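You operate a simulated robot arm through the tools that you are given. There is no shell and no other tool.

You are at the controls of a simulated robot arm. One attempt, no reset.

TASK
Fit the fluted wheel and crimp the short black duct at depth 5.
Fine: wheel in the grey cup, duct in the round dish, dial to OFF at the end; teal wheel and other short ducts stay.

It is judged by the outcome, as a careful person would: the job done as asked, and still so three seconds after it is handed in. It fails if anything else is knocked over, pushed out of place, dropped, spilled or broken.

THE ROBOT
A 6-joint arm with a fingered hand, fixed in place. Base frame: the origin is on the floor under the middle of its stand, x ahead of it, y to its left, z up; the work surface is at about z = 90. Lengths are in cm, angles in degrees, forces in N, time in s.
With the tool pointing down near the work surface it reaches from about 36 to 74 cm from the base axis. Its first joint turns from -115.0 to 115.0 degrees. Payload 4 kg.
The TCP is the grasp point between the finger pads, 2.6 cm short of the fingertips. In the tool frame z runs along the fingers and y along their closing line. The gripper opens to 13.2 cm; its body begins 7.3 cm behind the TCP. The gripper is a hand of 4 fingers: y runs from the thumb to the fingers, the wrist lies at [0, 0, -23.9] in the tool frame, and closing takes about 1.5 s.
Orientation is that of the tool frame in the base frame, as a unit quaternion [w, x, y, z]. With the fingers straight down and closing along the base's y, the tool's x points along the base's -x, its y along +y and its z along -z.

THE INTERFACE
- The arm moves only by the tool jog_arm. Its arguments are lists of equal length, an entry for each row: "slide": the shift along the tool's x, y, z in units of 40 mm (1.0 is 40 mm), a list of three; "angular": the turn, a rotation vector about the tool's x, y, z in units of 5 degrees (1.0 is 5 degrees), a list of three. In form: {"slide": [[tx, ty, tz], ...], "angular": [[ax, ay, az], ...]}. A call has 1 to 20 rows; each row shifts and turns the commanded pose from where the row before left it, along the tool's axes as they then stand. "grip" is the gripper command, from -1 (shut) to 1 (fully open), values between in proportion, set as the call begins (left out, the last holds). A call with a number of a shift or a turn outside -1 to 1 is refused whole. Rows are played at 5 a second. More than 5 cm and 8.6 degrees between two rows, or a gripper value outside its range, and nothing of the call is played. A pose out of reach is approached as far as the arm can. The call stops where the force on the tool passes 40 N (or 10 N more than at its start, if that is more) or the arm is blocked; 0.2 s more then pass. Each finger travels about 15.3 cm/s and halts on what it meets, pressing with about 33 N; the grip force reading is that of the motor and also rises with nothing between the fingers. The clock runs only during rows and for 0.2 s after the last one: add rows that do not move to give the fingers time. The reply holds the time, the measured pose of the TCP, the force on the tool along the base axes, the opening and the grip force, in the units named above and with some noise, with the torque about the TCP (base axes, N m) and any sound that the robot's microphone picked up.
- Cameras (640 x 400 px; columns grow to the right, rows downward): "scene" is fixed at [5.22, 50.11, 149.04]; the picture's right is [-0.70, -0.71, 0.00], its down [-0.36, 0.35, -0.86] and it looks along [0.61, -0.61, -0.50] (base axes); focal length 330 px, centre (320, 200). "wrist" rides on the gripper at [6.8, 0.2, -9.7] in the tool frame; the picture's right is [-0.03, 1.00, 0.00], its down [-0.82, -0.02, -0.58] and it looks along [-0.58, -0.01, 0.82] (tool axes); focal length 270 px, centre (320, 200). There is no depth. A picture from a camera that has moved, and an enlarged one, comes with that camera's place and axes in the base frame and with its lens.
- capture(camera): a new picture of that camera. No time passes.
- raise_lower(by): slides the trunk up (or, below 0, down) by that many cm; the arm rides with it, the base frame stays. It gives what a move gives, with no picture.
- hand_shape(shape): the hand has 4 fingers and takes this shape, open, in about a second: jaw (thumb against the fingers, like two jaws); tri (thumb and two fingers); tip (a fingertip pinch); poke (one finger out to press); point (the index stretched); flat (the hand flat); cup (the hand cupped); fist (a fist). The gripper value then closes the fingers along that shape, each until it touches; the sizes above hold for jaw. It gives what a move gives, with no picture.
- inspect(camera, box): a new picture of the part [left, top, right, bottom] of that camera's present view, enlarged. No time passes.
- sign_off(): hands the job in; it is judged then, once.

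Places have to be worked out from the pictures, the camera data and where the tool is seen. Open the gripper and draw the arm clear of the work before you hand the job in, unless the task says otherwise.

The tools are called after "Emit:" as name(argument=value, ...) on one line, values as JSON. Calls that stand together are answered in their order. jog_arm: Moves the arm, as the interface text tells. Its arguments: {"type":"object","properties":{"slide":{"type":"array"},"angular":{"type":"array"},"grip":{"type":"number"}},"required":["slide","angular"]} The other tools are called the same way: raise_lower (by) moves the trunk up or down; hand_shape (shape) gives the hand a shape; capture (camera) takes a picture; inspect (camera, box) takes an enlarged picture of a part of a camera's view; sign_off () hands the job in.

At the start:

```text
time: 0.0
tool_pos: [45.24, 17.13, 128.45]
tcp_rot: [0.0, 0.0, 1.0, 0.0]
wrist_force: [-0.4, 0.7, 0.5]
torque: [0.0, -0.01, -0.02]
opening: 13.17
gripper_force: 0.1
shape: jaw
trunk travel left (down, up): [-90.0, 9.0]
```

scene: 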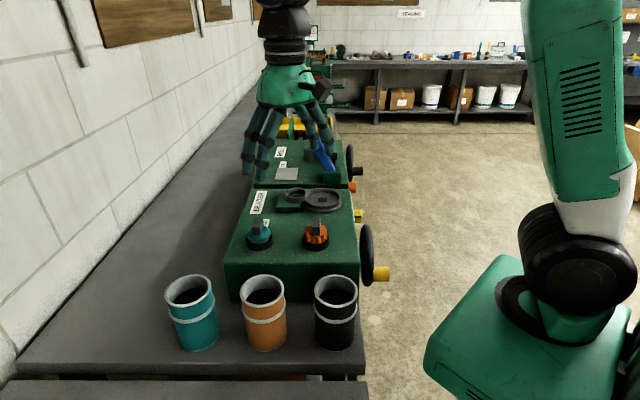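
wrist: 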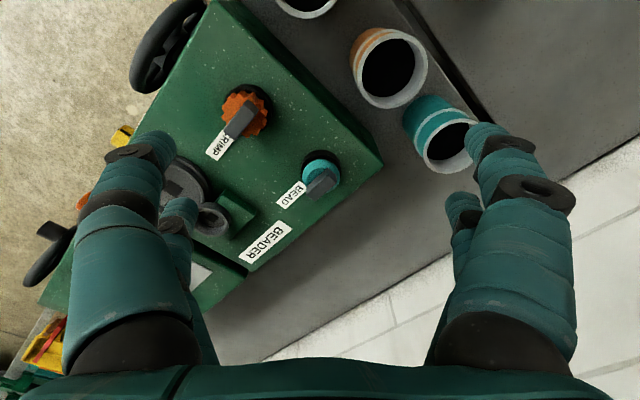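

I'll start by looking closely at the scene from the fixed camera before moving anything.

Emit:
inspect(camera="scene", box=[160, 130, 400, 280])

Emit:
inspect(camera="scene", box=[140, 250, 400, 400])

Emit:
inspect(camera="scene", box=[230, 90, 390, 190])

Emit:
inspect(camera="wrist", box=[100, 0, 420, 300])

```text
2.67 times, centred on (280, 205) of scene
camera zoom: at [5.22, 50.11, 149.04], right [-0.7, -0.71, 0.0], down [-0.36, 0.35, -0.86], along [0.61, -0.61, -0.5], focal length 879 px, centre (427, 187)
```

zoom: 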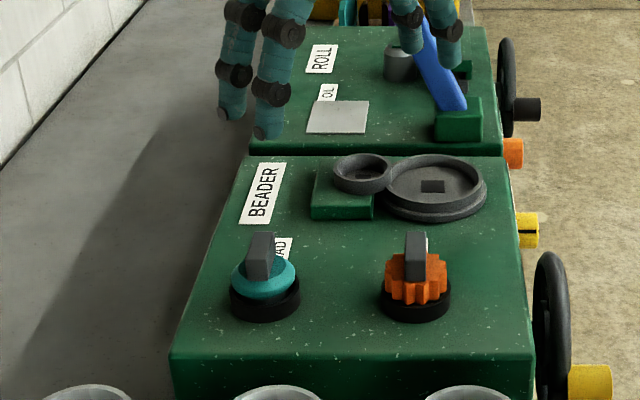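

```text
2.46 times, centred on (270, 325) of scene
camera zoom: at [5.22, 50.11, 149.04], right [-0.7, -0.71, 0.0], down [-0.36, 0.35, -0.86], along [0.61, -0.61, -0.5], focal length 812 px, centre (443, -108)
```

zoom: 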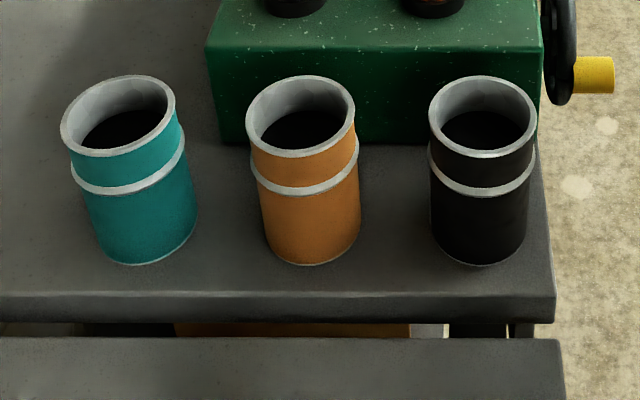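

```text
4.00 times, centred on (310, 140) of scene
camera zoom: at [5.22, 50.11, 149.04], right [-0.7, -0.71, 0.0], down [-0.36, 0.35, -0.86], along [0.61, -0.61, -0.5], focal length 1319 px, centre (360, 440)
```

zoom: 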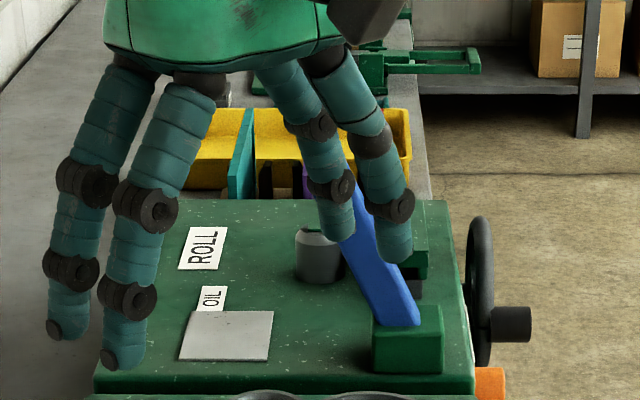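

```text
1.33 times, centred on (260, 150) of wrist
camera zoom: at [38.3, 17.27, 138.21], right [0.03, 1.0, 0.0], down [0.82, -0.02, 0.58], along [0.58, -0.01, -0.82], focal length 360 px, centre (400, 267)
```

zoom: 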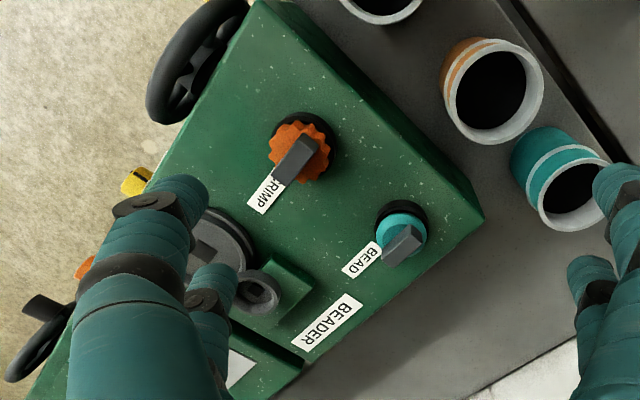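

The beader holds a teal "BEAD" wheel and an orange "CRIMP" fluted wheel, a grey cup, and a round dish. Some controls stick out of the front side, so I'll zoom in on those.

Emit:
inspect(camera="scene", box=[330, 200, 410, 300])

Emit:
inspect(camera="scene", box=[330, 160, 378, 230])

Emit:
inspect(camera="scene", box=[240, 180, 360, 260])

Emit:
inspect(camera="wrist", box=[0, 120, 200, 280])

```text
4.00 times, centred on (370, 250) of scene
camera zoom: at [5.22, 50.11, 149.04], right [-0.7, -0.71, 0.0], down [-0.36, 0.35, -0.86], along [0.61, -0.61, -0.5], focal length 1319 px, centre (120, 0)
```

zoom: 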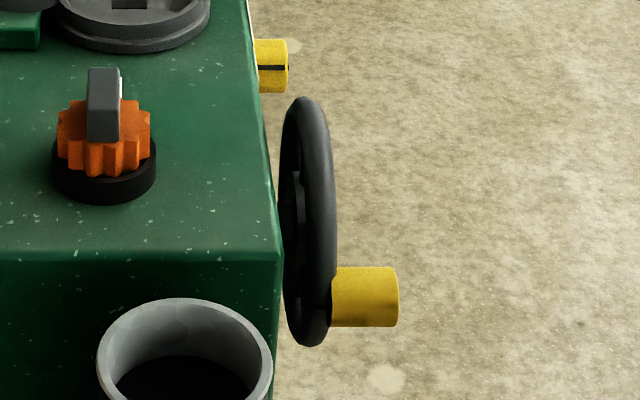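

```text
5.71 times, centred on (354, 195) of scene
camera zoom: at [5.22, 50.11, 149.04], right [-0.7, -0.71, 0.0], down [-0.36, 0.35, -0.86], along [0.61, -0.61, -0.5], focal length 1884 px, centre (126, 229)
```

zoom: 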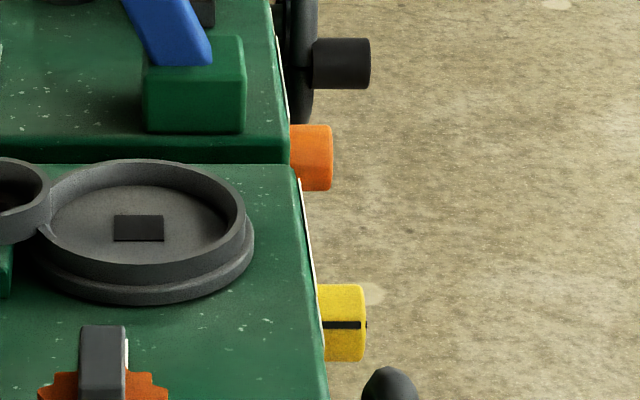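

```text
5.00 times, centred on (300, 220) of scene
camera zoom: at [5.22, 50.11, 149.04], right [-0.7, -0.71, 0.0], down [-0.36, 0.35, -0.86], along [0.61, -0.61, -0.5], focal length 1649 px, centre (420, 100)
```

zoom: 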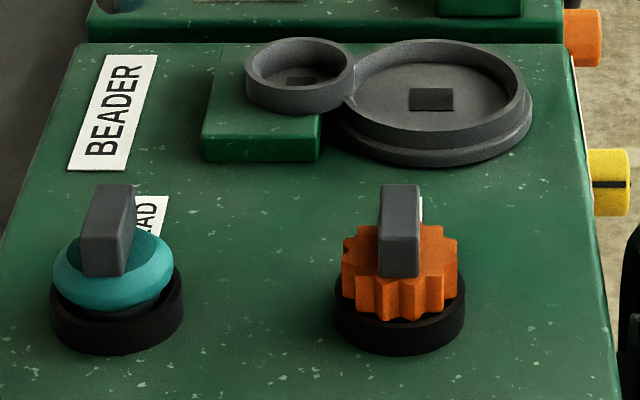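

```text
2.50 times, centred on (100, 200) of wrist
camera zoom: at [38.3, 17.27, 138.21], right [0.03, 1.0, 0.0], down [0.82, -0.02, 0.58], along [0.58, -0.01, -0.82], focal length 676 px, centre (870, 200)
```

zoom: 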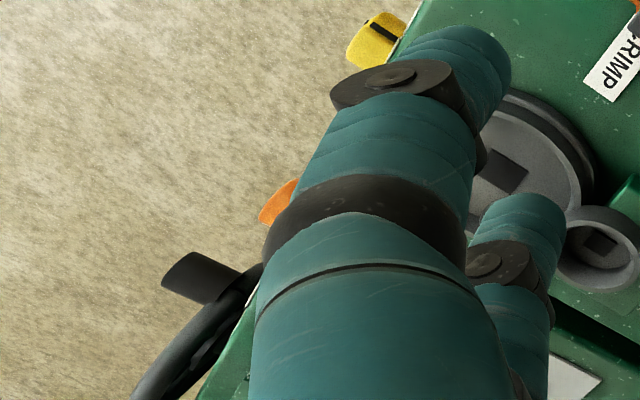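

The beader's front side, facing the robot, has a yellow dial with a scale plate and a crank wheel, and I can't read the dial from here. I'll swing the hand high over the aisle and turn it so the wrist camera faces that side.

Emit:
jog_arm(slide=[[0.102, -0.9, 0], [0.102, -0.9, 0], [0.102, -0.9, 0], [0.102, -0.9, 0], [0.102, -0.9, 0], [0.102, -0.9, 0], [0.102, -0.9, 0], [0.102, -0.9, 0], [0.102, -0.9, 0], [0.102, -0.9, 0], [0.102, -0.9, 0], [0.102, -0.9, 0]], angular=[[0, 0, 0], [0, 0, -0.75], [0, 0, -0.75], [0, 0, -0.75], [0, 0, -0.75], [0, 0, -0.75], [0, 0, -0.75], [0, 0, -0.75], [0, 0, -0.75], [0, 0, -0.75], [0, 0, -0.75], [0, 0, -0.75]])

```text
time: 2.6
tool_pos: [52.98, -24.69, 128.56]
tcp_rot: [-0.001, -0.353, 0.936, 0.001]
wrist_force: [-0.7, -0.8, -1.3]
torque: [0.0, 0.04, -0.01]
opening: 13.19
gripper_force: 0.0
shape: jaw
trunk travel left (down, up): [-90.0, 9.0]
```

The hand is now over the aisle area. I'll finish the yaw, back off toward the robot, and tilt so the camera looks at the front face.

Emit:
jog_arm(slide=[[0.8, 0.6, 0], [0.8, 0.6, 0], [0.8, 0.6, 0], [0, 0, 0], [0, 0, 0], [0, 0, 0], [0, 0, 0], [0, 0, 0], [0, 0, 0], [0, 0, 0]], angular=[[0, 0, -0.75], [0, 0, 0], [0, 0, 0], [0, -1, 0], [0, -1, 0], [0, -1, 0], [0, -1, 0], [0, -1, 0], [0, -1, 0], [0, 0, 0]])

Emit:
capture(camera="wrist")

Emit:
capture(camera="scene")

```text
time: 4.8
tool_pos: [51.34, -15.62, 134.85]
tcp_rot: [0.235, -0.365, 0.896, 0.099]
wrist_force: [-0.4, 0.1, 0.1]
torque: [0.01, 0.03, 0.01]
opening: 13.18
gripper_force: 0.1
shape: jaw
out of reach, approached as far as the arm can: row 4, 5, 6, 7, 8, 9
trunk travel left (down, up): [-90.0, 9.0]
```

```text
taken
camera wrist: at [43.54, -23.01, 139.97], right [-0.68, 0.73, 0.02], down [0.32, 0.28, 0.9], along [0.65, 0.62, -0.43], focal length 270 px, centre (320, 200)
```

wrist: 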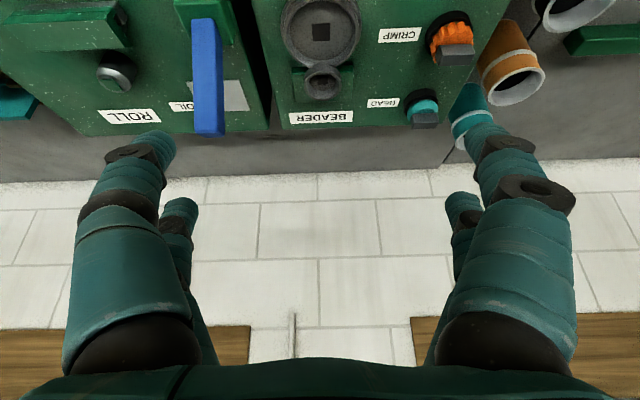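

```text
taken
```

scene: 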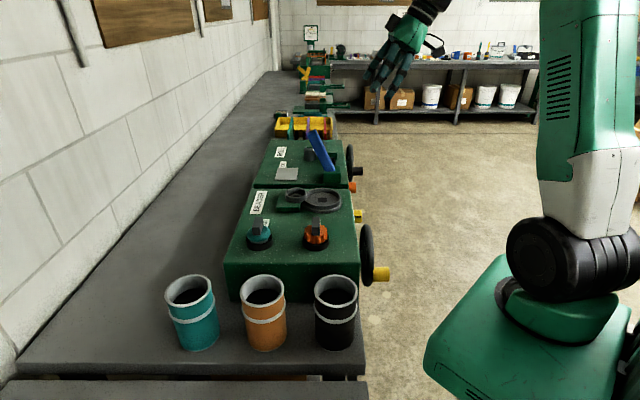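

The tilted pose was reached, but the hand is further out than I asked for. I'll back it toward the robot and lower it, so the camera can look level at the front panel.

Emit:
jog_arm(slide=[[0.65, 0, -0.37], [0.65, 0, -0.37], [0.65, 0, -0.37], [0.65, 0, -0.37], [0.49, 0, 0.87], [0.49, 0, 0.87], [0.49, 0, 0.87], [0.49, 0, 0.87]], angular=[[0, 0, 0], [0, 0, 0], [0, 0, 0], [0, 0, 0], [0, 0, 0], [0, 0, 0], [0, 0, 0], [0, 0, 0]])

Emit:
capture(camera="wrist")

```text
time: 6.6
tool_pos: [55.47, -15.04, 130.6]
tcp_rot: [0.234, -0.365, 0.896, 0.098]
wrist_force: [-0.1, -0.8, -0.7]
torque: [0.0, 0.03, 0.04]
opening: 13.2
gripper_force: 0.1
shape: jaw
out of reach, approached as far as the arm can: row 1, 2, 3, 4, 5, 6, 7, 8
trunk travel left (down, up): [-90.0, 9.0]
```

```text
taken
camera wrist: at [47.63, -22.59, 135.74], right [-0.68, 0.73, 0.02], down [0.32, 0.28, 0.9], along [0.65, 0.62, -0.43], focal length 270 px, centre (320, 200)
```

wrist: 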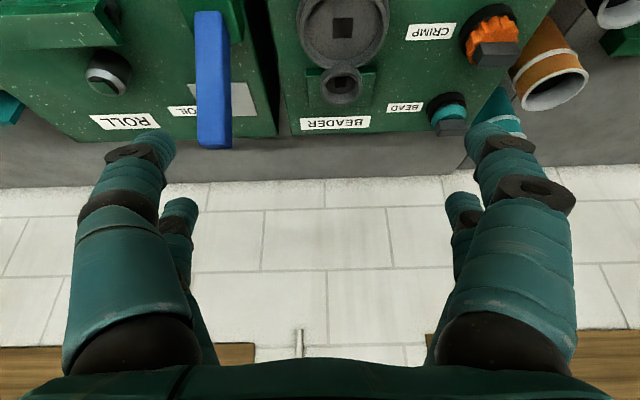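

The arm hits a wrist limit at that yaw. I'll undo the tilt and take back some of the yaw, then look at the panel from a more natural angle.

Emit:
jog_arm(slide=[[0, 0, 0], [0, 0, 0], [0, 0, 0], [0, 0, 0], [0, 0, 0], [0, 0, 0], [0, 0, 0], [0, 0, 0], [0, 0, 0], [0, 0, 0], [0, 0, 0]], angular=[[0, 1, 0], [0, 1, 0], [0, 1, 0], [0, 1, 0], [0, 1, 0], [0, 1, 0], [0, 0, 1], [0, 0, 1], [0, 0, 1], [0, 0, 1], [0, 0, 0]])

```text
time: 9.0
tool_pos: [55.35, -15.2, 130.77]
tcp_rot: [0.0, -0.215, 0.977, 0.0]
wrist_force: [0.7, 0.0, 0.0]
torque: [0.0, 0.0, 0.04]
opening: 13.18
gripper_force: 0.0
shape: jaw
trunk travel left (down, up): [-90.0, 9.0]
```

Tilting back worked, and the hand points straight down at yaw 25°. I'll move back into the aisle, lower, and tilt again with this smaller yaw.

Emit:
jog_arm(slide=[[0.866, -0.14, 0], [0.866, -0.14, 0], [0.866, -0.14, 0], [0.866, -0.14, 0], [0.866, -0.14, 0], [0, 0, 1], [0, 0, 1], [0, 0, 1], [0, 0, 1], [0, 0, 0], [0, 0, 0], [0, 0, 0], [0, 0, 0], [0, 0, 0]], angular=[[0, 0, 0], [0, 0, 0], [0, 0, 0], [0, 0, 0], [0, 0, 0], [0, 0, 0], [0, 0, 0], [0, 0, 0], [0, 0, 0], [0, -1, 0], [0, -1, 0], [0, -1, 0], [0, -1, 0], [0, 0, 0]])

Emit:
capture(camera="wrist")

Emit:
capture(camera="scene")

```text
time: 12.0
tool_pos: [40.63, -25.17, 114.97]
tcp_rot: [0.127, -0.213, 0.968, 0.029]
wrist_force: [-0.5, 0.1, 0.4]
torque: [0.01, 0.0, 0.0]
opening: 13.2
gripper_force: 0.1
shape: jaw
out of reach, approached as far as the arm can: row 13
trunk travel left (down, up): [-90.0, 9.0]
```

```text
taken
camera wrist: at [32.33, -28.87, 122.58], right [-0.4, 0.92, 0.01], down [0.59, 0.25, 0.77], along [0.7, 0.31, -0.64], focal length 270 px, centre (320, 200)
```

wrist: 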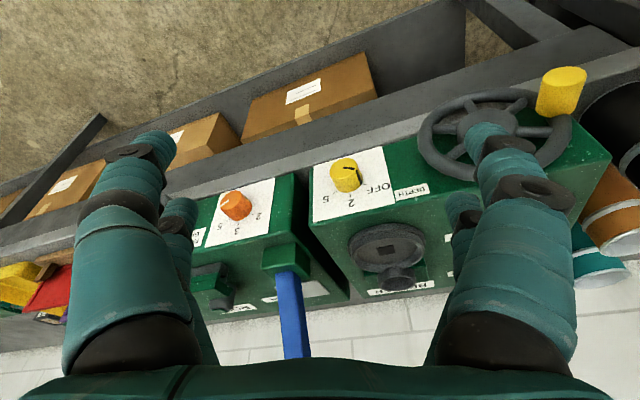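

```text
taken
```

scene: 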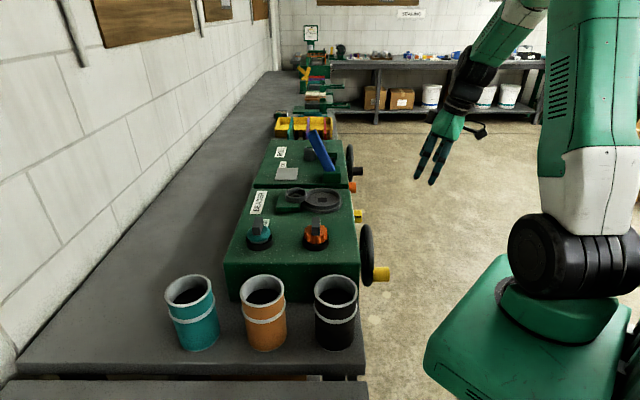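

The front panels are in view now. I'll zoom in on the yellow dial and its scale, labelled DEPTH and OFF, and on the crank wheel.

Emit:
inspect(camera="wrist", box=[300, 135, 440, 225])

Emit:
inspect(camera="wrist", box=[400, 50, 620, 210])

Emit:
inspect(camera="wrist", box=[180, 160, 340, 260])

```text
4.44 times, centred on (370, 180) of wrist
camera zoom: at [32.33, -28.87, 122.58], right [-0.4, 0.92, 0.01], down [0.59, 0.25, 0.77], along [0.7, 0.31, -0.64], focal length 1201 px, centre (98, 289)
```

zoom: 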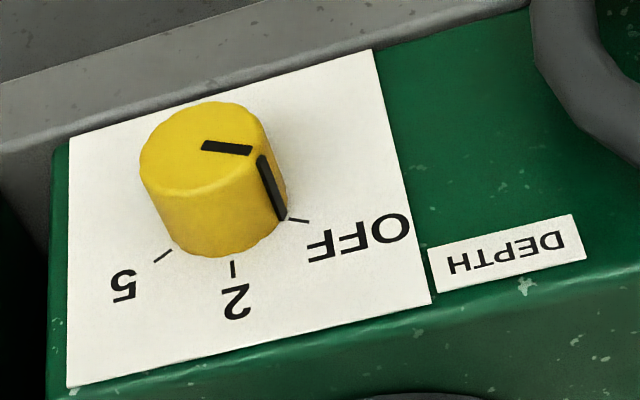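

```text
2.50 times, centred on (510, 130) of wrist
camera zoom: at [32.33, -28.87, 122.58], right [-0.4, 0.92, 0.01], down [0.59, 0.25, 0.77], along [0.7, 0.31, -0.64], focal length 676 px, centre (-155, 375)
```

zoom: 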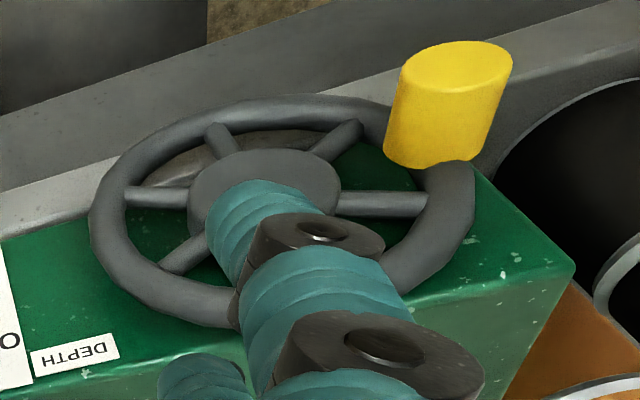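

```text
4.00 times, centred on (260, 210) of wrist
camera zoom: at [32.33, -28.87, 122.58], right [-0.4, 0.92, 0.01], down [0.59, 0.25, 0.77], along [0.7, 0.31, -0.64], focal length 1081 px, centre (560, 160)
```

zoom: 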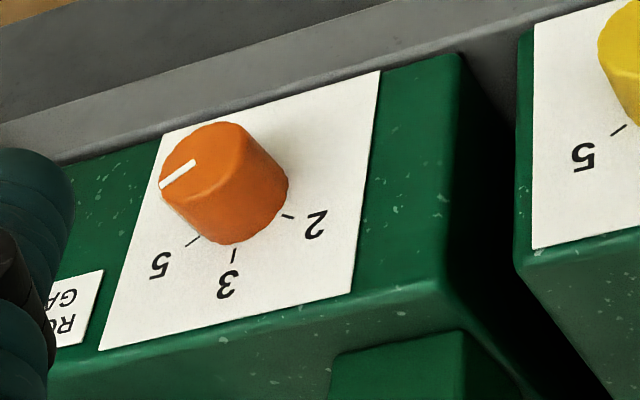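

From the front, the beader's DEPTH dial reads OFF at left, 2 at top and 5 at right, and it points to OFF now. I put the dial near (54.2, -15.5, 96.2), and the crank handle near (34.4, -1.4, 96.4) on a wheel about 6.4 cm in radius. Next I'll go above the beader for overhead views of the wheels, cup and dish.

Emit:
jog_arm(slide=[[0, 0, 0], [0, 0, 0], [0, 0, 0], [0, 0, -1], [0, 0, -1], [0, 0, -1], [0, 0, -0.3], [0, 0, 0], [0, 0, 0], [0, 0, 0], [0, 0, 0], [-0.704, 0.576, 0], [-0.704, 0.576, 0], [-0.704, 0.576, 0], [-0.704, 0.576, 0], [-0.704, 0.576, 0], [0, 0, 0]], angular=[[0, 1, 0], [0, 1, 0], [0, 1, 0], [0, 0, 0], [0, 0, 0], [0, 0, 0], [0, 0, 0], [0, 0, -1], [0, 0, -1], [0, 0, -1], [0, 0, -1], [0, 0, 0], [0, 0, 0], [0, 0, 0], [0, 0, 0], [0, 0, 0], [0, 0, 0]])

Emit:
capture(camera="wrist")

```text
time: 15.6
tool_pos: [42.71, -7.33, 127.88]
tcp_rot: [-0.001, -0.382, 0.924, 0.0]
wrist_force: [-0.5, -0.2, 0.4]
torque: [0.0, 0.01, -0.02]
opening: 13.19
gripper_force: 0.2
shape: jaw
trunk travel left (down, up): [-90.0, 9.0]
```

```text
taken
camera wrist: at [37.66, -11.95, 137.72], right [-0.69, 0.73, 0.0], down [0.59, 0.56, 0.58], along [0.42, 0.4, -0.82], focal length 270 px, centre (320, 200)
```

wrist: 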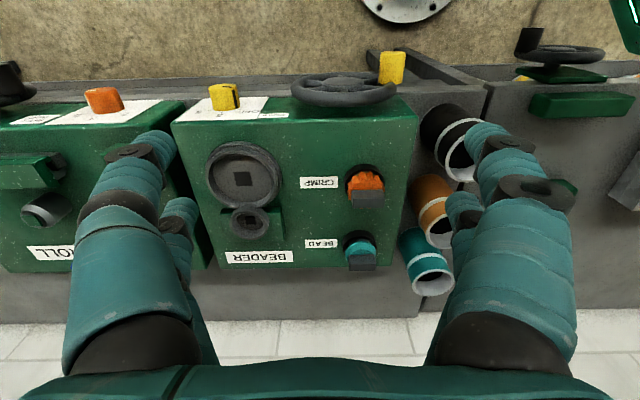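

This is a clean overhead view of the beader. I'll zoom in on the wheels, the cup and dish, and the crank wheel.

Emit:
inspect(camera="wrist", box=[190, 130, 310, 270])

Emit:
inspect(camera="wrist", box=[290, 150, 410, 280])

Emit:
inspect(camera="wrist", box=[270, 40, 430, 130])

Emit:
inspect(camera="wrist", box=[380, 90, 500, 300])

```text
2.86 times, centred on (250, 200) of wrist
camera zoom: at [37.66, -11.95, 137.72], right [-0.69, 0.73, 0.0], down [0.59, 0.56, 0.58], along [0.42, 0.4, -0.82], focal length 772 px, centre (520, 200)
```

zoom: 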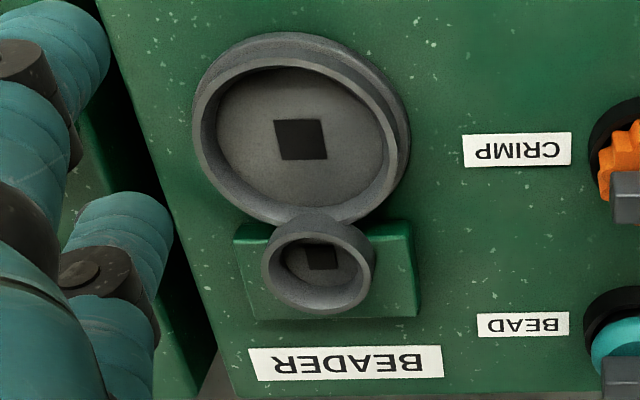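

```text
3.08 times, centred on (350, 215) of wrist
camera zoom: at [37.66, -11.95, 137.72], right [-0.69, 0.73, 0.0], down [0.59, 0.56, 0.58], along [0.42, 0.4, -0.82], focal length 832 px, centre (228, 154)
```

zoom: 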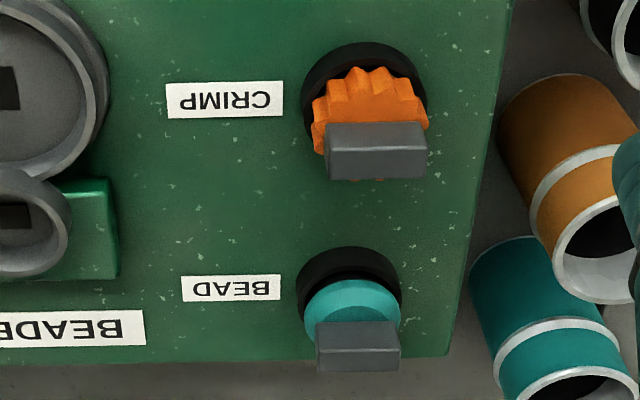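

```text
4.00 times, centred on (350, 85) of wrist
camera zoom: at [37.66, -11.95, 137.72], right [-0.69, 0.73, 0.0], down [0.59, 0.56, 0.58], along [0.42, 0.4, -0.82], focal length 1081 px, centre (200, 660)
```

zoom: 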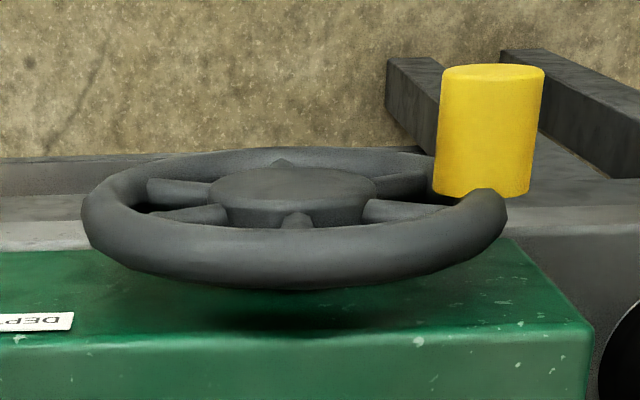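

```text
1.90 times, centred on (440, 195) of wrist
camera zoom: at [37.66, -11.95, 137.72], right [-0.69, 0.73, 0.0], down [0.59, 0.56, 0.58], along [0.42, 0.4, -0.82], focal length 515 px, centre (91, 210)
```

zoom: 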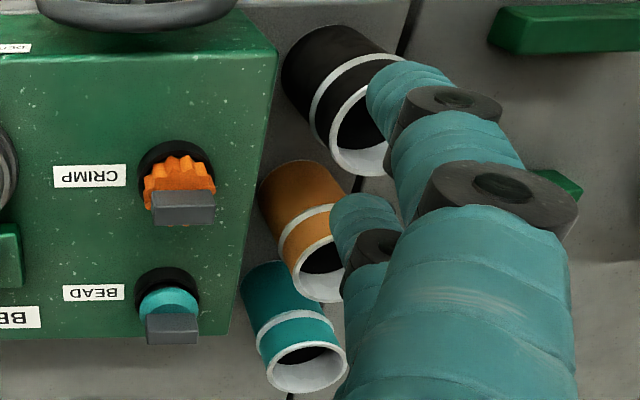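

The tabs on the wheels look like flat blades, longer along the bench than across it. I'll zoom in tightly to get the shape and position of the orange wheel's tab, the cup and the dish.

Emit:
inspect(camera="wrist", box=[330, 155, 400, 215])

Emit:
inspect(camera="scene", box=[295, 210, 340, 255])

Emit:
inspect(camera="scene", box=[275, 180, 355, 225])

Emit:
inspect(camera="wrist", box=[205, 180, 295, 260])

```text
6.67 times, centred on (365, 185) of wrist
camera zoom: at [37.66, -11.95, 137.72], right [-0.69, 0.73, 0.0], down [0.59, 0.56, 0.58], along [0.42, 0.4, -0.82], focal length 1802 px, centre (20, 300)
```

zoom: 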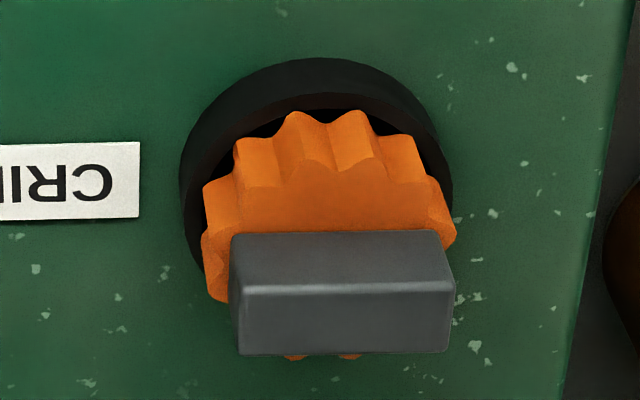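

```text
8.89 times, centred on (318, 232) of scene
camera zoom: at [5.22, 50.11, 149.04], right [-0.7, -0.71, 0.0], down [-0.36, 0.35, -0.86], along [0.61, -0.61, -0.5], focal length 2931 px, centre (342, -89)
```

zoom: 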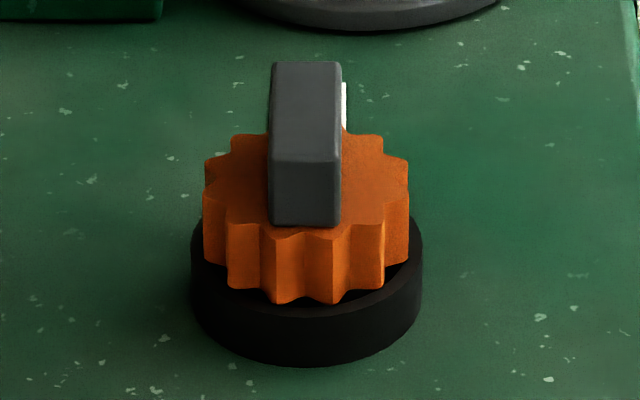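

```text
8.00 times, centred on (315, 202) of scene
camera zoom: at [5.22, 50.11, 149.04], right [-0.7, -0.71, 0.0], down [-0.36, 0.35, -0.86], along [0.61, -0.61, -0.5], focal length 2638 px, centre (360, 180)
```

zoom: 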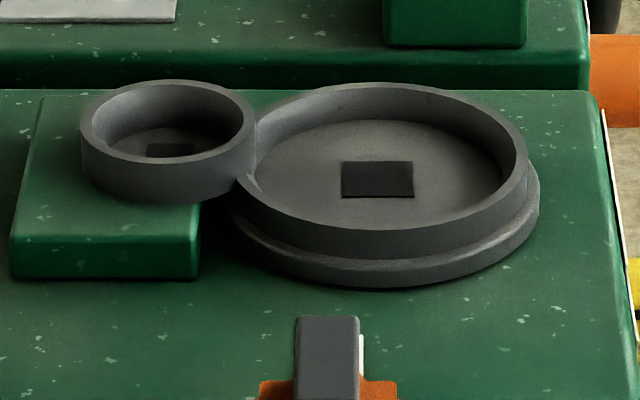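

```text
5.00 times, centred on (250, 220) of wrist
camera zoom: at [37.66, -11.95, 137.72], right [-0.69, 0.73, 0.0], down [0.59, 0.56, 0.58], along [0.42, 0.4, -0.82], focal length 1351 px, centre (670, 100)
```

zoom: 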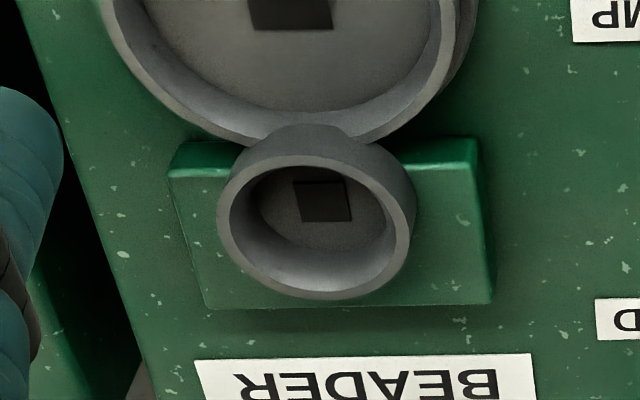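

The tab is a blade about 1.7 cm thick across the bench and about 4 cm long along it, so I'll grip it across its thickness. I'll yaw the hand 90° and move over the orange wheel, still high, to line up from above.

Emit:
jog_arm(slide=[[0, 0, 0], [0, 0, 0], [0, 0, 0], [0, 0, 0], [0, 0, 0], [0, 0, 0], [0, 0, 0], [0, 0, 0], [0, 0, 0], [0, 0, 0], [0, 0, 0], [0, 0, 0], [0, 0, 0], [0, 0, 0], [0, 0, 0], [0, 0, 0], [0, 0, 0], [0, 0, 0]], angular=[[0, 0, 1], [0, 0, 1], [0, 0, 1], [0, 0, 1], [0, 0, 1], [0, 0, 1], [0, 0, 1], [0, 0, 1], [0, 0, 1], [0, 0, 1], [0, 0, 1], [0, 0, 1], [0, 0, 1], [0, 0, 1], [0, 0, 1], [0, 0, 1], [0, 0, 1], [0, 0, 1]])

Emit:
jog_arm(slide=[[0.41, 0.95, 0], [0.41, 0.95, 0], [0.41, 0.95, 0], [0.41, 0.95, 0], [0, 0, 1], [0, 0, 0.9], [0, 0, 0]], angular=[[0, 0, 0], [0, 0, 0], [0, 0, 0], [0, 0, 0], [0, 0, 0], [0, 0, 0], [0, 0, 0]])

Emit:
capture(camera="wrist")

Emit:
capture(camera="scene")

```text
time: 19.4
tool_pos: [42.66, -7.12, 128.02]
tcp_rot: [0.0, 0.384, 0.923, -0.001]
wrist_force: [-0.4, 0.7, -0.1]
torque: [-0.01, -0.02, 0.0]
opening: 13.2
gripper_force: 0.0
shape: jaw
trunk travel left (down, up): [-90.0, 9.0]
```

```text
time: 21.0
tool_pos: [48.79, 8.32, 120.38]
tcp_rot: [-0.001, 0.384, 0.923, -0.001]
wrist_force: [0.4, 0.3, 0.4]
torque: [0.02, -0.02, 0.04]
opening: 13.18
gripper_force: 0.0
shape: jaw
trunk travel left (down, up): [-90.0, 9.0]
```

```text
taken
camera wrist: at [43.99, 13.19, 130.13], right [0.73, 0.69, 0.0], down [0.56, -0.59, 0.58], along [0.4, -0.42, -0.82], focal length 270 px, centre (320, 200)
```

wrist: 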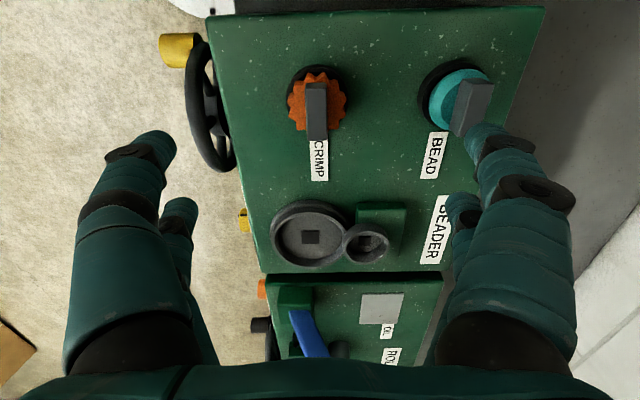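

```text
taken
```

scene: 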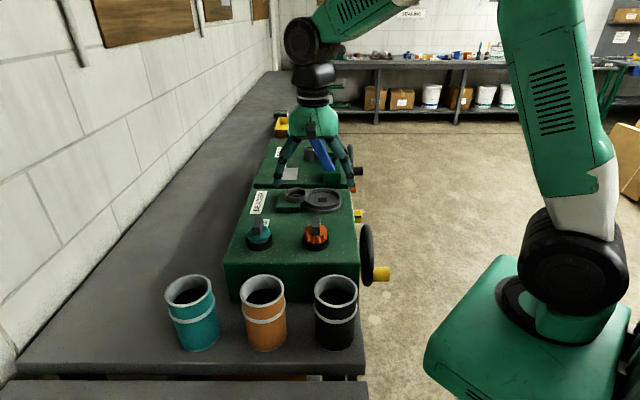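

The hand is above the wheel, and the tab is near column 317, so it's almost laterally aligned. I'll zoom in for precise geometry.

Emit:
inspect(camera="wrist", box=[270, 50, 370, 150])

Emit:
inspect(camera="wrist", box=[250, 180, 420, 290])

Emit:
inspect(camera="wrist", box=[150, 10, 260, 240])

```text
4.00 times, centred on (320, 100) of wrist
camera zoom: at [43.99, 13.19, 130.13], right [0.73, 0.69, 0.0], down [0.56, -0.59, 0.58], along [0.4, -0.42, -0.82], focal length 1081 px, centre (320, 600)
```

zoom: 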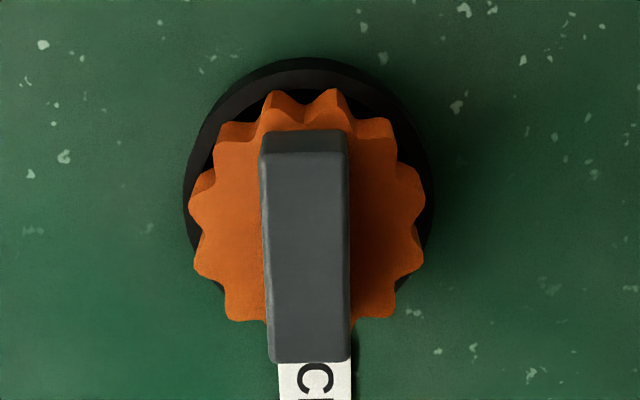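

```text
3.64 times, centred on (335, 235) of wrist
camera zoom: at [43.99, 13.19, 130.13], right [0.73, 0.69, 0.0], down [0.56, -0.59, 0.58], along [0.4, -0.42, -0.82], focal length 983 px, centre (266, 73)
```

zoom: 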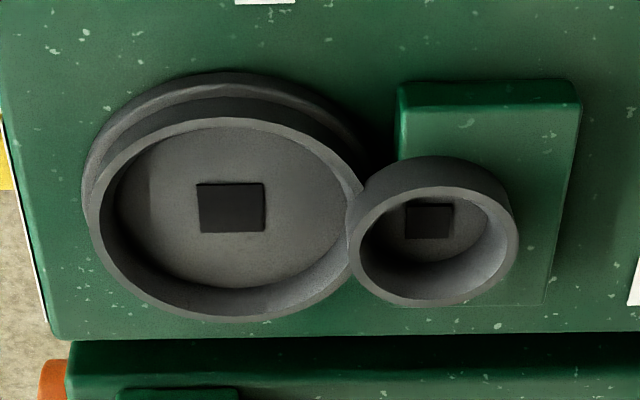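

```text
1.74 times, centred on (205, 125) of wrist
camera zoom: at [43.99, 13.19, 130.13], right [0.73, 0.69, 0.0], down [0.56, -0.59, 0.58], along [0.4, -0.42, -0.82], focal length 470 px, centre (520, 330)
```

zoom: 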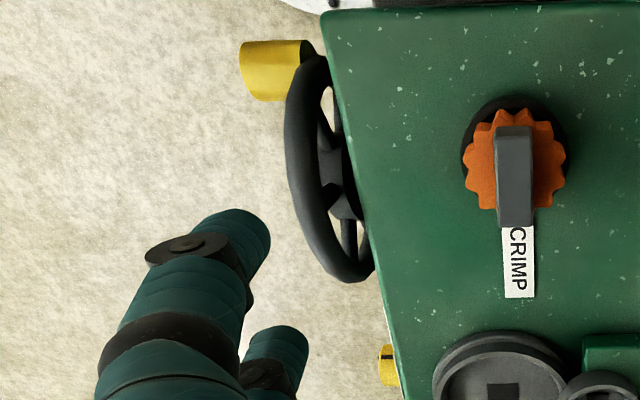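

Triangulating from two wrist views puts the tab top at (48.7, 8.0, 107.75), the top of the wheel at z≈105.5 and the cup rim centre at (65.4, -0.8, 105.4). The dish centre comes out at (60.4, -5.9). I'll close the hand partway, centre over the tab and come down to just above it to check.

Emit:
jog_arm(slide=[[-0.07, -0.0725, 0], [0, 0, 0.7], [0, 0, 0.7], [0, 0, 0.6], [0, 0, 0], [0, 0, 0], [0, 0, 0]], angular=[[0, 0, 0], [0, 0, 0], [0, 0, 0], [0, 0, 0], [0, 0, 0], [0, 0, 0], [0, 0, 0]], grip=-0.24)

Emit:
capture(camera="wrist")

Emit:
inspect(camera="scene", box=[260, 110, 380, 260])

```text
time: 22.6
tool_pos: [48.84, 7.69, 112.57]
tcp_rot: [-0.001, 0.384, 0.923, -0.001]
wrist_force: [-0.7, 1.3, -0.7]
torque: [-0.02, -0.02, 0.04]
opening: 5.06
gripper_force: 0.1
shape: jaw
trunk travel left (down, up): [-90.0, 9.0]
```

```text
taken
camera wrist: at [44.02, 12.71, 122.27], right [0.73, 0.69, 0.0], down [0.56, -0.59, 0.58], along [0.4, -0.42, -0.82], focal length 270 px, centre (320, 200)
```

wrist: 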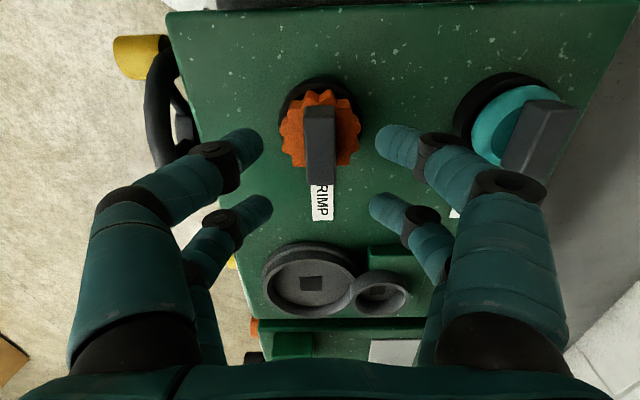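

```text
2.67 times, centred on (320, 185) of scene
camera zoom: at [5.22, 50.11, 149.04], right [-0.7, -0.71, 0.0], down [-0.36, 0.35, -0.86], along [0.61, -0.61, -0.5], focal length 879 px, centre (320, 240)
```

zoom: 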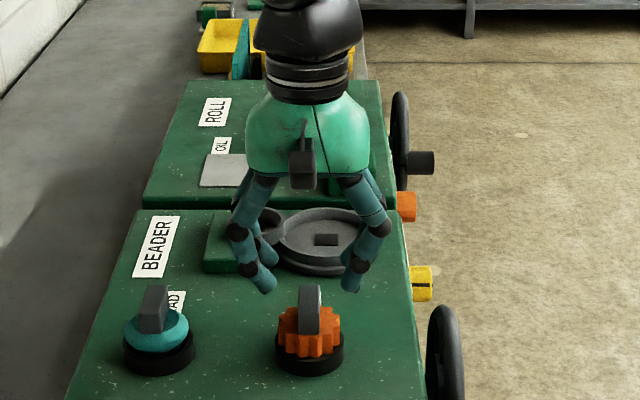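

The tab is centred between the finger pairs at column 320, and the opening is 5 cm. I'll lower to z≈108.6, which keeps the fingertips just above the wheel body, then close on the tab.

Emit:
jog_arm(slide=[[0, 0, 0.5], [0, 0, 0.49], [0, 0, 0]], angular=[[0, 0, 0], [0, 0, 0], [0, 0, 0]])

Emit:
jog_arm(slide=[[0, 0, 0], [0, 0, 0], [0, 0, 0], [0, 0, 0], [0, 0, 0], [0, 0, 0], [0, 0, 0], [0, 0, 0]], angular=[[0, 0, 0], [0, 0, 0], [0, 0, 0], [0, 0, 0], [0, 0, 0], [0, 0, 0], [0, 0, 0], [0, 0, 0]], grip=-1)

Emit:
capture(camera="wrist")

Emit:
inspect(camera="scene", box=[260, 150, 380, 260])

```text
time: 23.4
tool_pos: [48.69, 7.94, 108.55]
tcp_rot: [0.0, 0.383, 0.924, 0.0]
wrist_force: [0.7, 0.4, -0.1]
torque: [0.02, -0.01, 0.01]
opening: 5.04
gripper_force: 0.1
shape: jaw
trunk travel left (down, up): [-90.0, 9.0]
```

```text
time: 25.2
tool_pos: [48.89, 7.85, 108.59]
tcp_rot: [0.0, 0.383, 0.924, -0.001]
wrist_force: [0.5, 0.0, 1.0]
torque: [0.03, -0.01, -0.01]
opening: 1.12
gripper_force: 32.9
shape: jaw
trunk travel left (down, up): [-90.0, 9.0]
```

```text
taken
camera wrist: at [44.01, 12.84, 118.3], right [0.73, 0.69, 0.0], down [0.56, -0.59, 0.58], along [0.4, -0.42, -0.82], focal length 270 px, centre (320, 200)
```

wrist: 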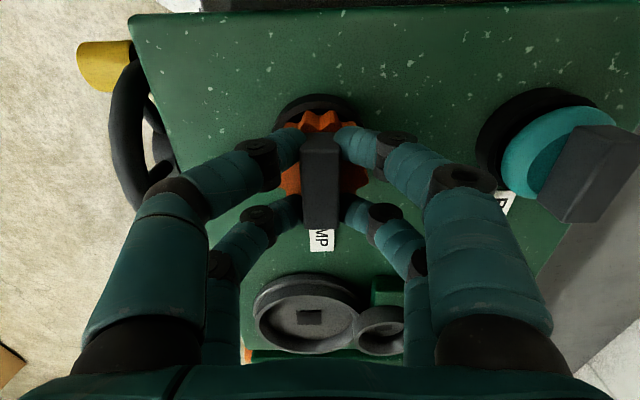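

```text
3.64 times, centred on (320, 205) of scene
camera zoom: at [5.22, 50.11, 149.04], right [-0.7, -0.71, 0.0], down [-0.36, 0.35, -0.86], along [0.61, -0.61, -0.5], focal length 1199 px, centre (320, 182)
```

zoom: 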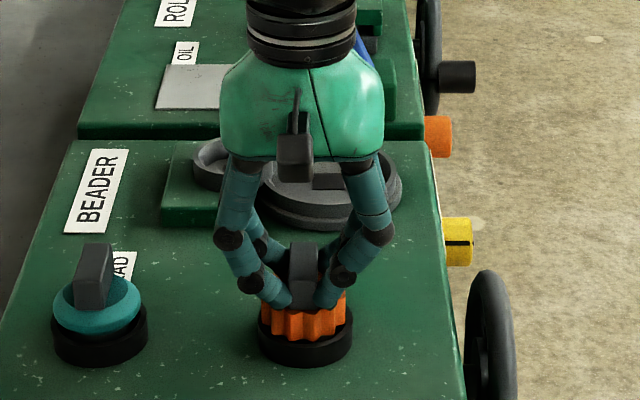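

The fingers stopped at an opening of 1.12 cm with 33 N, so the tab is held. I'll lift it straight up slowly and check.

Emit:
jog_arm(slide=[[0, 0, -0.25], [0, 0, -0.25], [0, 0, -0.5], [0, 0, -0.5], [0, 0, 0]], angular=[[0, 0, 0], [0, 0, 0], [0, 0, 0], [0, 0, 0], [0, 0, 0]])

Emit:
capture(camera="wrist")

Emit:
inspect(camera="scene", box=[260, 140, 380, 260])

```text
time: 26.4
tool_pos: [48.85, 7.75, 114.65]
tcp_rot: [-0.001, 0.384, 0.924, -0.001]
wrist_force: [0.9, 0.0, -1.4]
torque: [0.01, 0.03, -0.02]
opening: 1.12
gripper_force: 33.1
shape: jaw
trunk travel left (down, up): [-90.0, 9.0]
```

```text
taken
camera wrist: at [44.18, 12.69, 124.33], right [0.73, 0.69, 0.0], down [0.56, -0.59, 0.58], along [0.4, -0.42, -0.82], focal length 270 px, centre (320, 200)
```

wrist: 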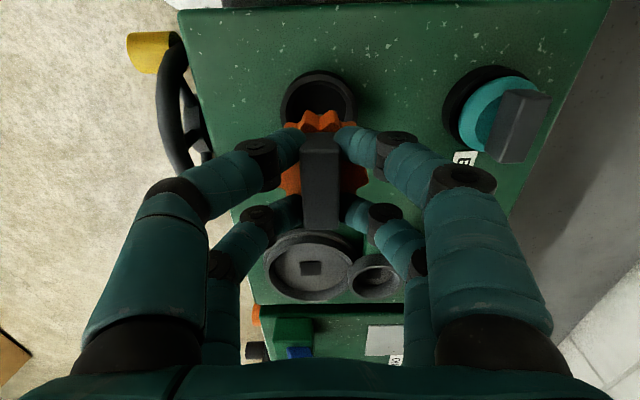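

```text
3.33 times, centred on (320, 200) of scene
camera zoom: at [5.22, 50.11, 149.04], right [-0.7, -0.71, 0.0], down [-0.36, 0.35, -0.86], along [0.61, -0.61, -0.5], focal length 1099 px, centre (320, 200)
```

zoom: 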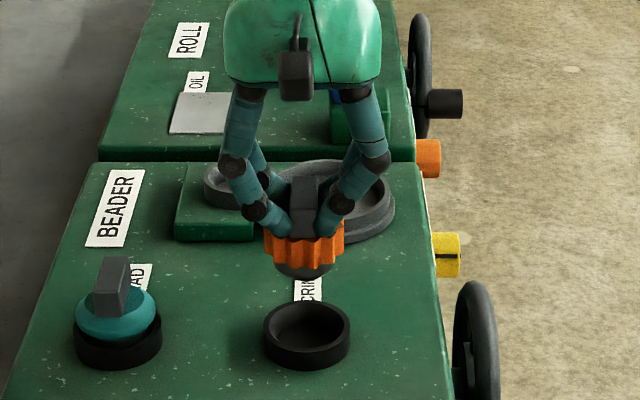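

The wheel lifted cleanly, and a narrower dark hub is visible underneath. I'll carry it level at this height to above the grey cup, about (65.4, -0.8).

Emit:
jog_arm(slide=[[-0.5, 0.16, 0], [-0.8, 0.26, 0], [-0.8, 0.26, 0], [-0.8, 0.26, 0], [-0.8, 0.26, 0], [-0.74, 0.23, 0], [0, 0, 0], [0, 0, 0]], angular=[[0, 0, 0], [0, 0, 0], [0, 0, 0], [0, 0, 0], [0, 0, 0], [0, 0, 0], [0, 0, 0], [0, 0, 0]])

Emit:
capture(camera="wrist")

Emit:
inspect(camera="scene", box=[250, 120, 370, 220])

```text
time: 28.2
tool_pos: [65.45, -0.68, 114.54]
tcp_rot: [-0.001, 0.384, 0.923, 0.0]
wrist_force: [0.0, -0.5, -1.8]
torque: [-0.03, 0.0, -0.03]
opening: 1.11
gripper_force: 32.4
shape: jaw
trunk travel left (down, up): [-90.0, 9.0]
```

```text
taken
camera wrist: at [60.67, 4.28, 124.22], right [0.73, 0.69, 0.0], down [0.56, -0.59, 0.58], along [0.4, -0.42, -0.82], focal length 270 px, centre (320, 200)
```

wrist: 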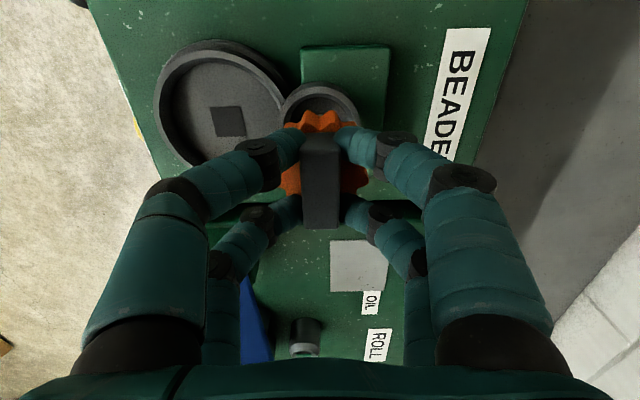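

```text
4.00 times, centred on (310, 170) of scene
camera zoom: at [5.22, 50.11, 149.04], right [-0.7, -0.71, 0.0], down [-0.36, 0.35, -0.86], along [0.61, -0.61, -0.5], focal length 1319 px, centre (360, 320)
```

zoom: 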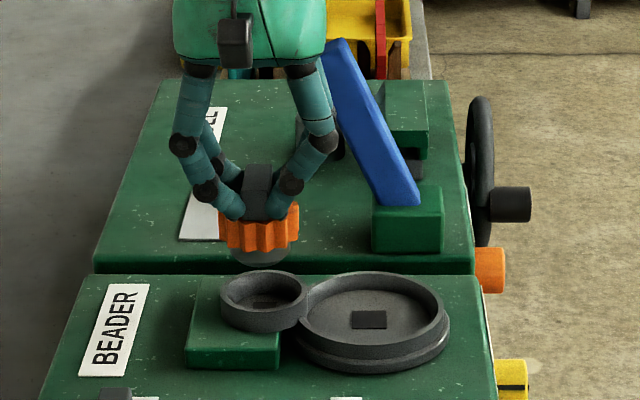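

The wheel is over the cup. I'll zoom in to check the alignment before lowering.

Emit:
inspect(camera="wrist", box=[250, 60, 390, 160])

Emit:
inspect(camera="scene", box=[280, 160, 350, 220])

```text
4.00 times, centred on (320, 110) of wrist
camera zoom: at [60.67, 4.28, 124.22], right [0.73, 0.69, 0.0], down [0.56, -0.59, 0.58], along [0.4, -0.42, -0.82], focal length 1081 px, centre (320, 560)
```

zoom: 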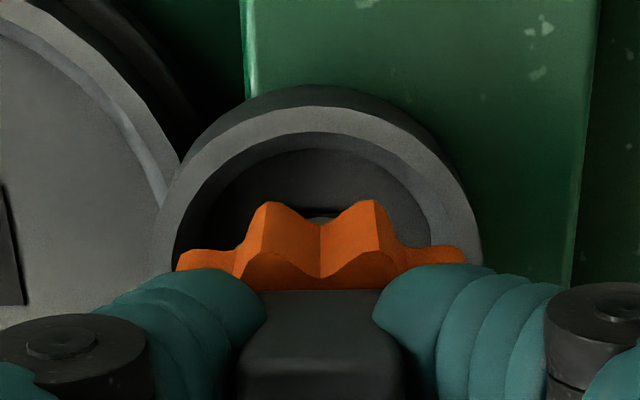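

```text
6.67 times, centred on (315, 190) of scene
camera zoom: at [5.22, 50.11, 149.04], right [-0.7, -0.71, 0.0], down [-0.36, 0.35, -0.86], along [0.61, -0.61, -0.5], focal length 2198 px, centre (353, 267)
```

zoom: 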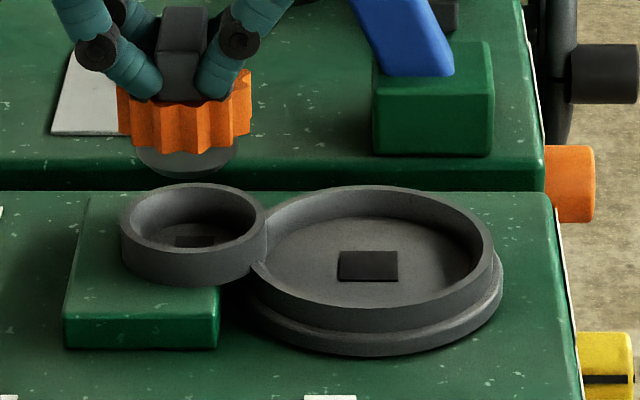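

The cup centre is about 2 mm further along than the TCP. I'll make that small correction and lower gently, checking force as I go.

Emit:
jog_arm(slide=[[-0.05, -0.01, 0], [0, 0, 0.25], [0, 0, 0.25], [0, 0, 0.25], [0, 0, 0]], angular=[[0, 0, 0], [0, 0, 0], [0, 0, 0], [0, 0, 0], [0, 0, 0]])

Emit:
inspect(camera="scene", box=[280, 160, 350, 220])

Emit:
inspect(camera="wrist", box=[250, 60, 390, 160])

```text
time: 29.4
tool_pos: [65.48, -0.77, 111.4]
tcp_rot: [-0.001, 0.384, 0.923, 0.0]
wrist_force: [-0.6, -0.9, -1.1]
torque: [-0.02, 0.0, 0.01]
opening: 1.13
gripper_force: 33.3
shape: jaw
trunk travel left (down, up): [-90.0, 9.0]
```

```text
6.67 times, centred on (315, 190) of scene
camera zoom: at [5.22, 50.11, 149.04], right [-0.7, -0.71, 0.0], down [-0.36, 0.35, -0.86], along [0.61, -0.61, -0.5], focal length 2198 px, centre (353, 267)
```

zoom: 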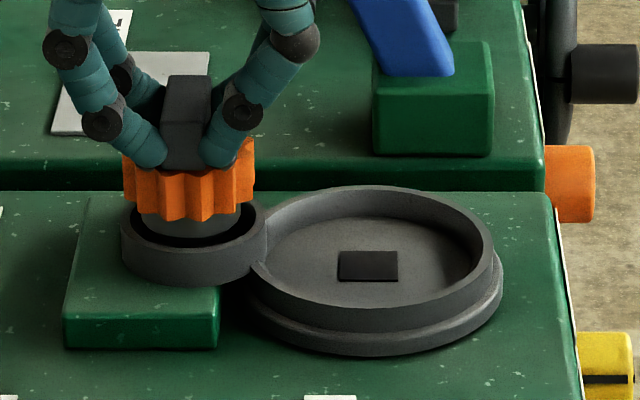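

```text
4.00 times, centred on (320, 110) of wrist
camera zoom: at [60.77, 4.12, 121.12], right [0.73, 0.69, 0.0], down [0.56, -0.59, 0.58], along [0.4, -0.42, -0.82], focal length 1081 px, centre (320, 560)
```

zoom: 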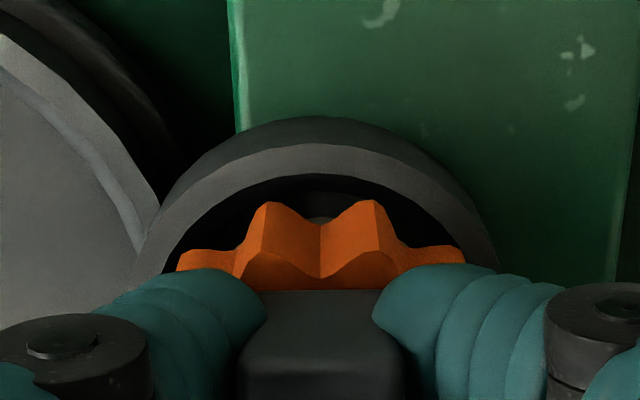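

The hub is centred on the cup opening. I'll keep lowering in small steps and watch for contact force.

Emit:
jog_arm(slide=[[0, 0, 0.08], [0, 0, 0.08], [0, 0, 0.08], [0, 0, 0.08], [0, 0, 0]], angular=[[0, 0, 0], [0, 0, 0], [0, 0, 0], [0, 0, 0], [0, 0, 0]])

Emit:
inspect(camera="scene", box=[280, 160, 350, 220])

```text
time: 30.6
tool_pos: [65.59, -0.75, 110.25]
tcp_rot: [0.002, 0.384, 0.923, -0.001]
wrist_force: [1.7, -0.5, 8.4]
torque: [0.05, -0.01, 0.0]
opening: 1.15
gripper_force: 33.1
shape: jaw
trunk travel left (down, up): [-90.0, 9.0]
```

```text
6.67 times, centred on (315, 190) of scene
camera zoom: at [5.22, 50.11, 149.04], right [-0.7, -0.71, 0.0], down [-0.36, 0.35, -0.86], along [0.61, -0.61, -0.5], focal length 2198 px, centre (353, 267)
```

zoom: 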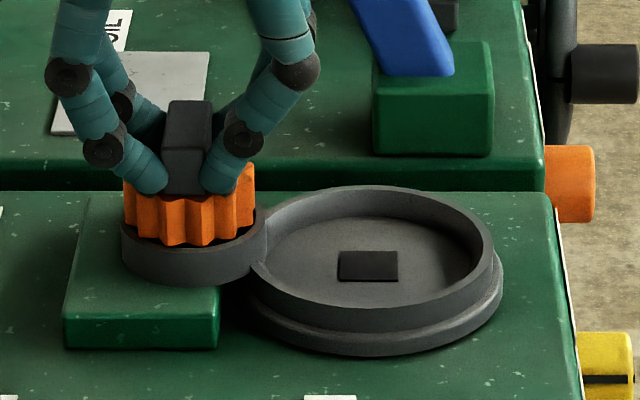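

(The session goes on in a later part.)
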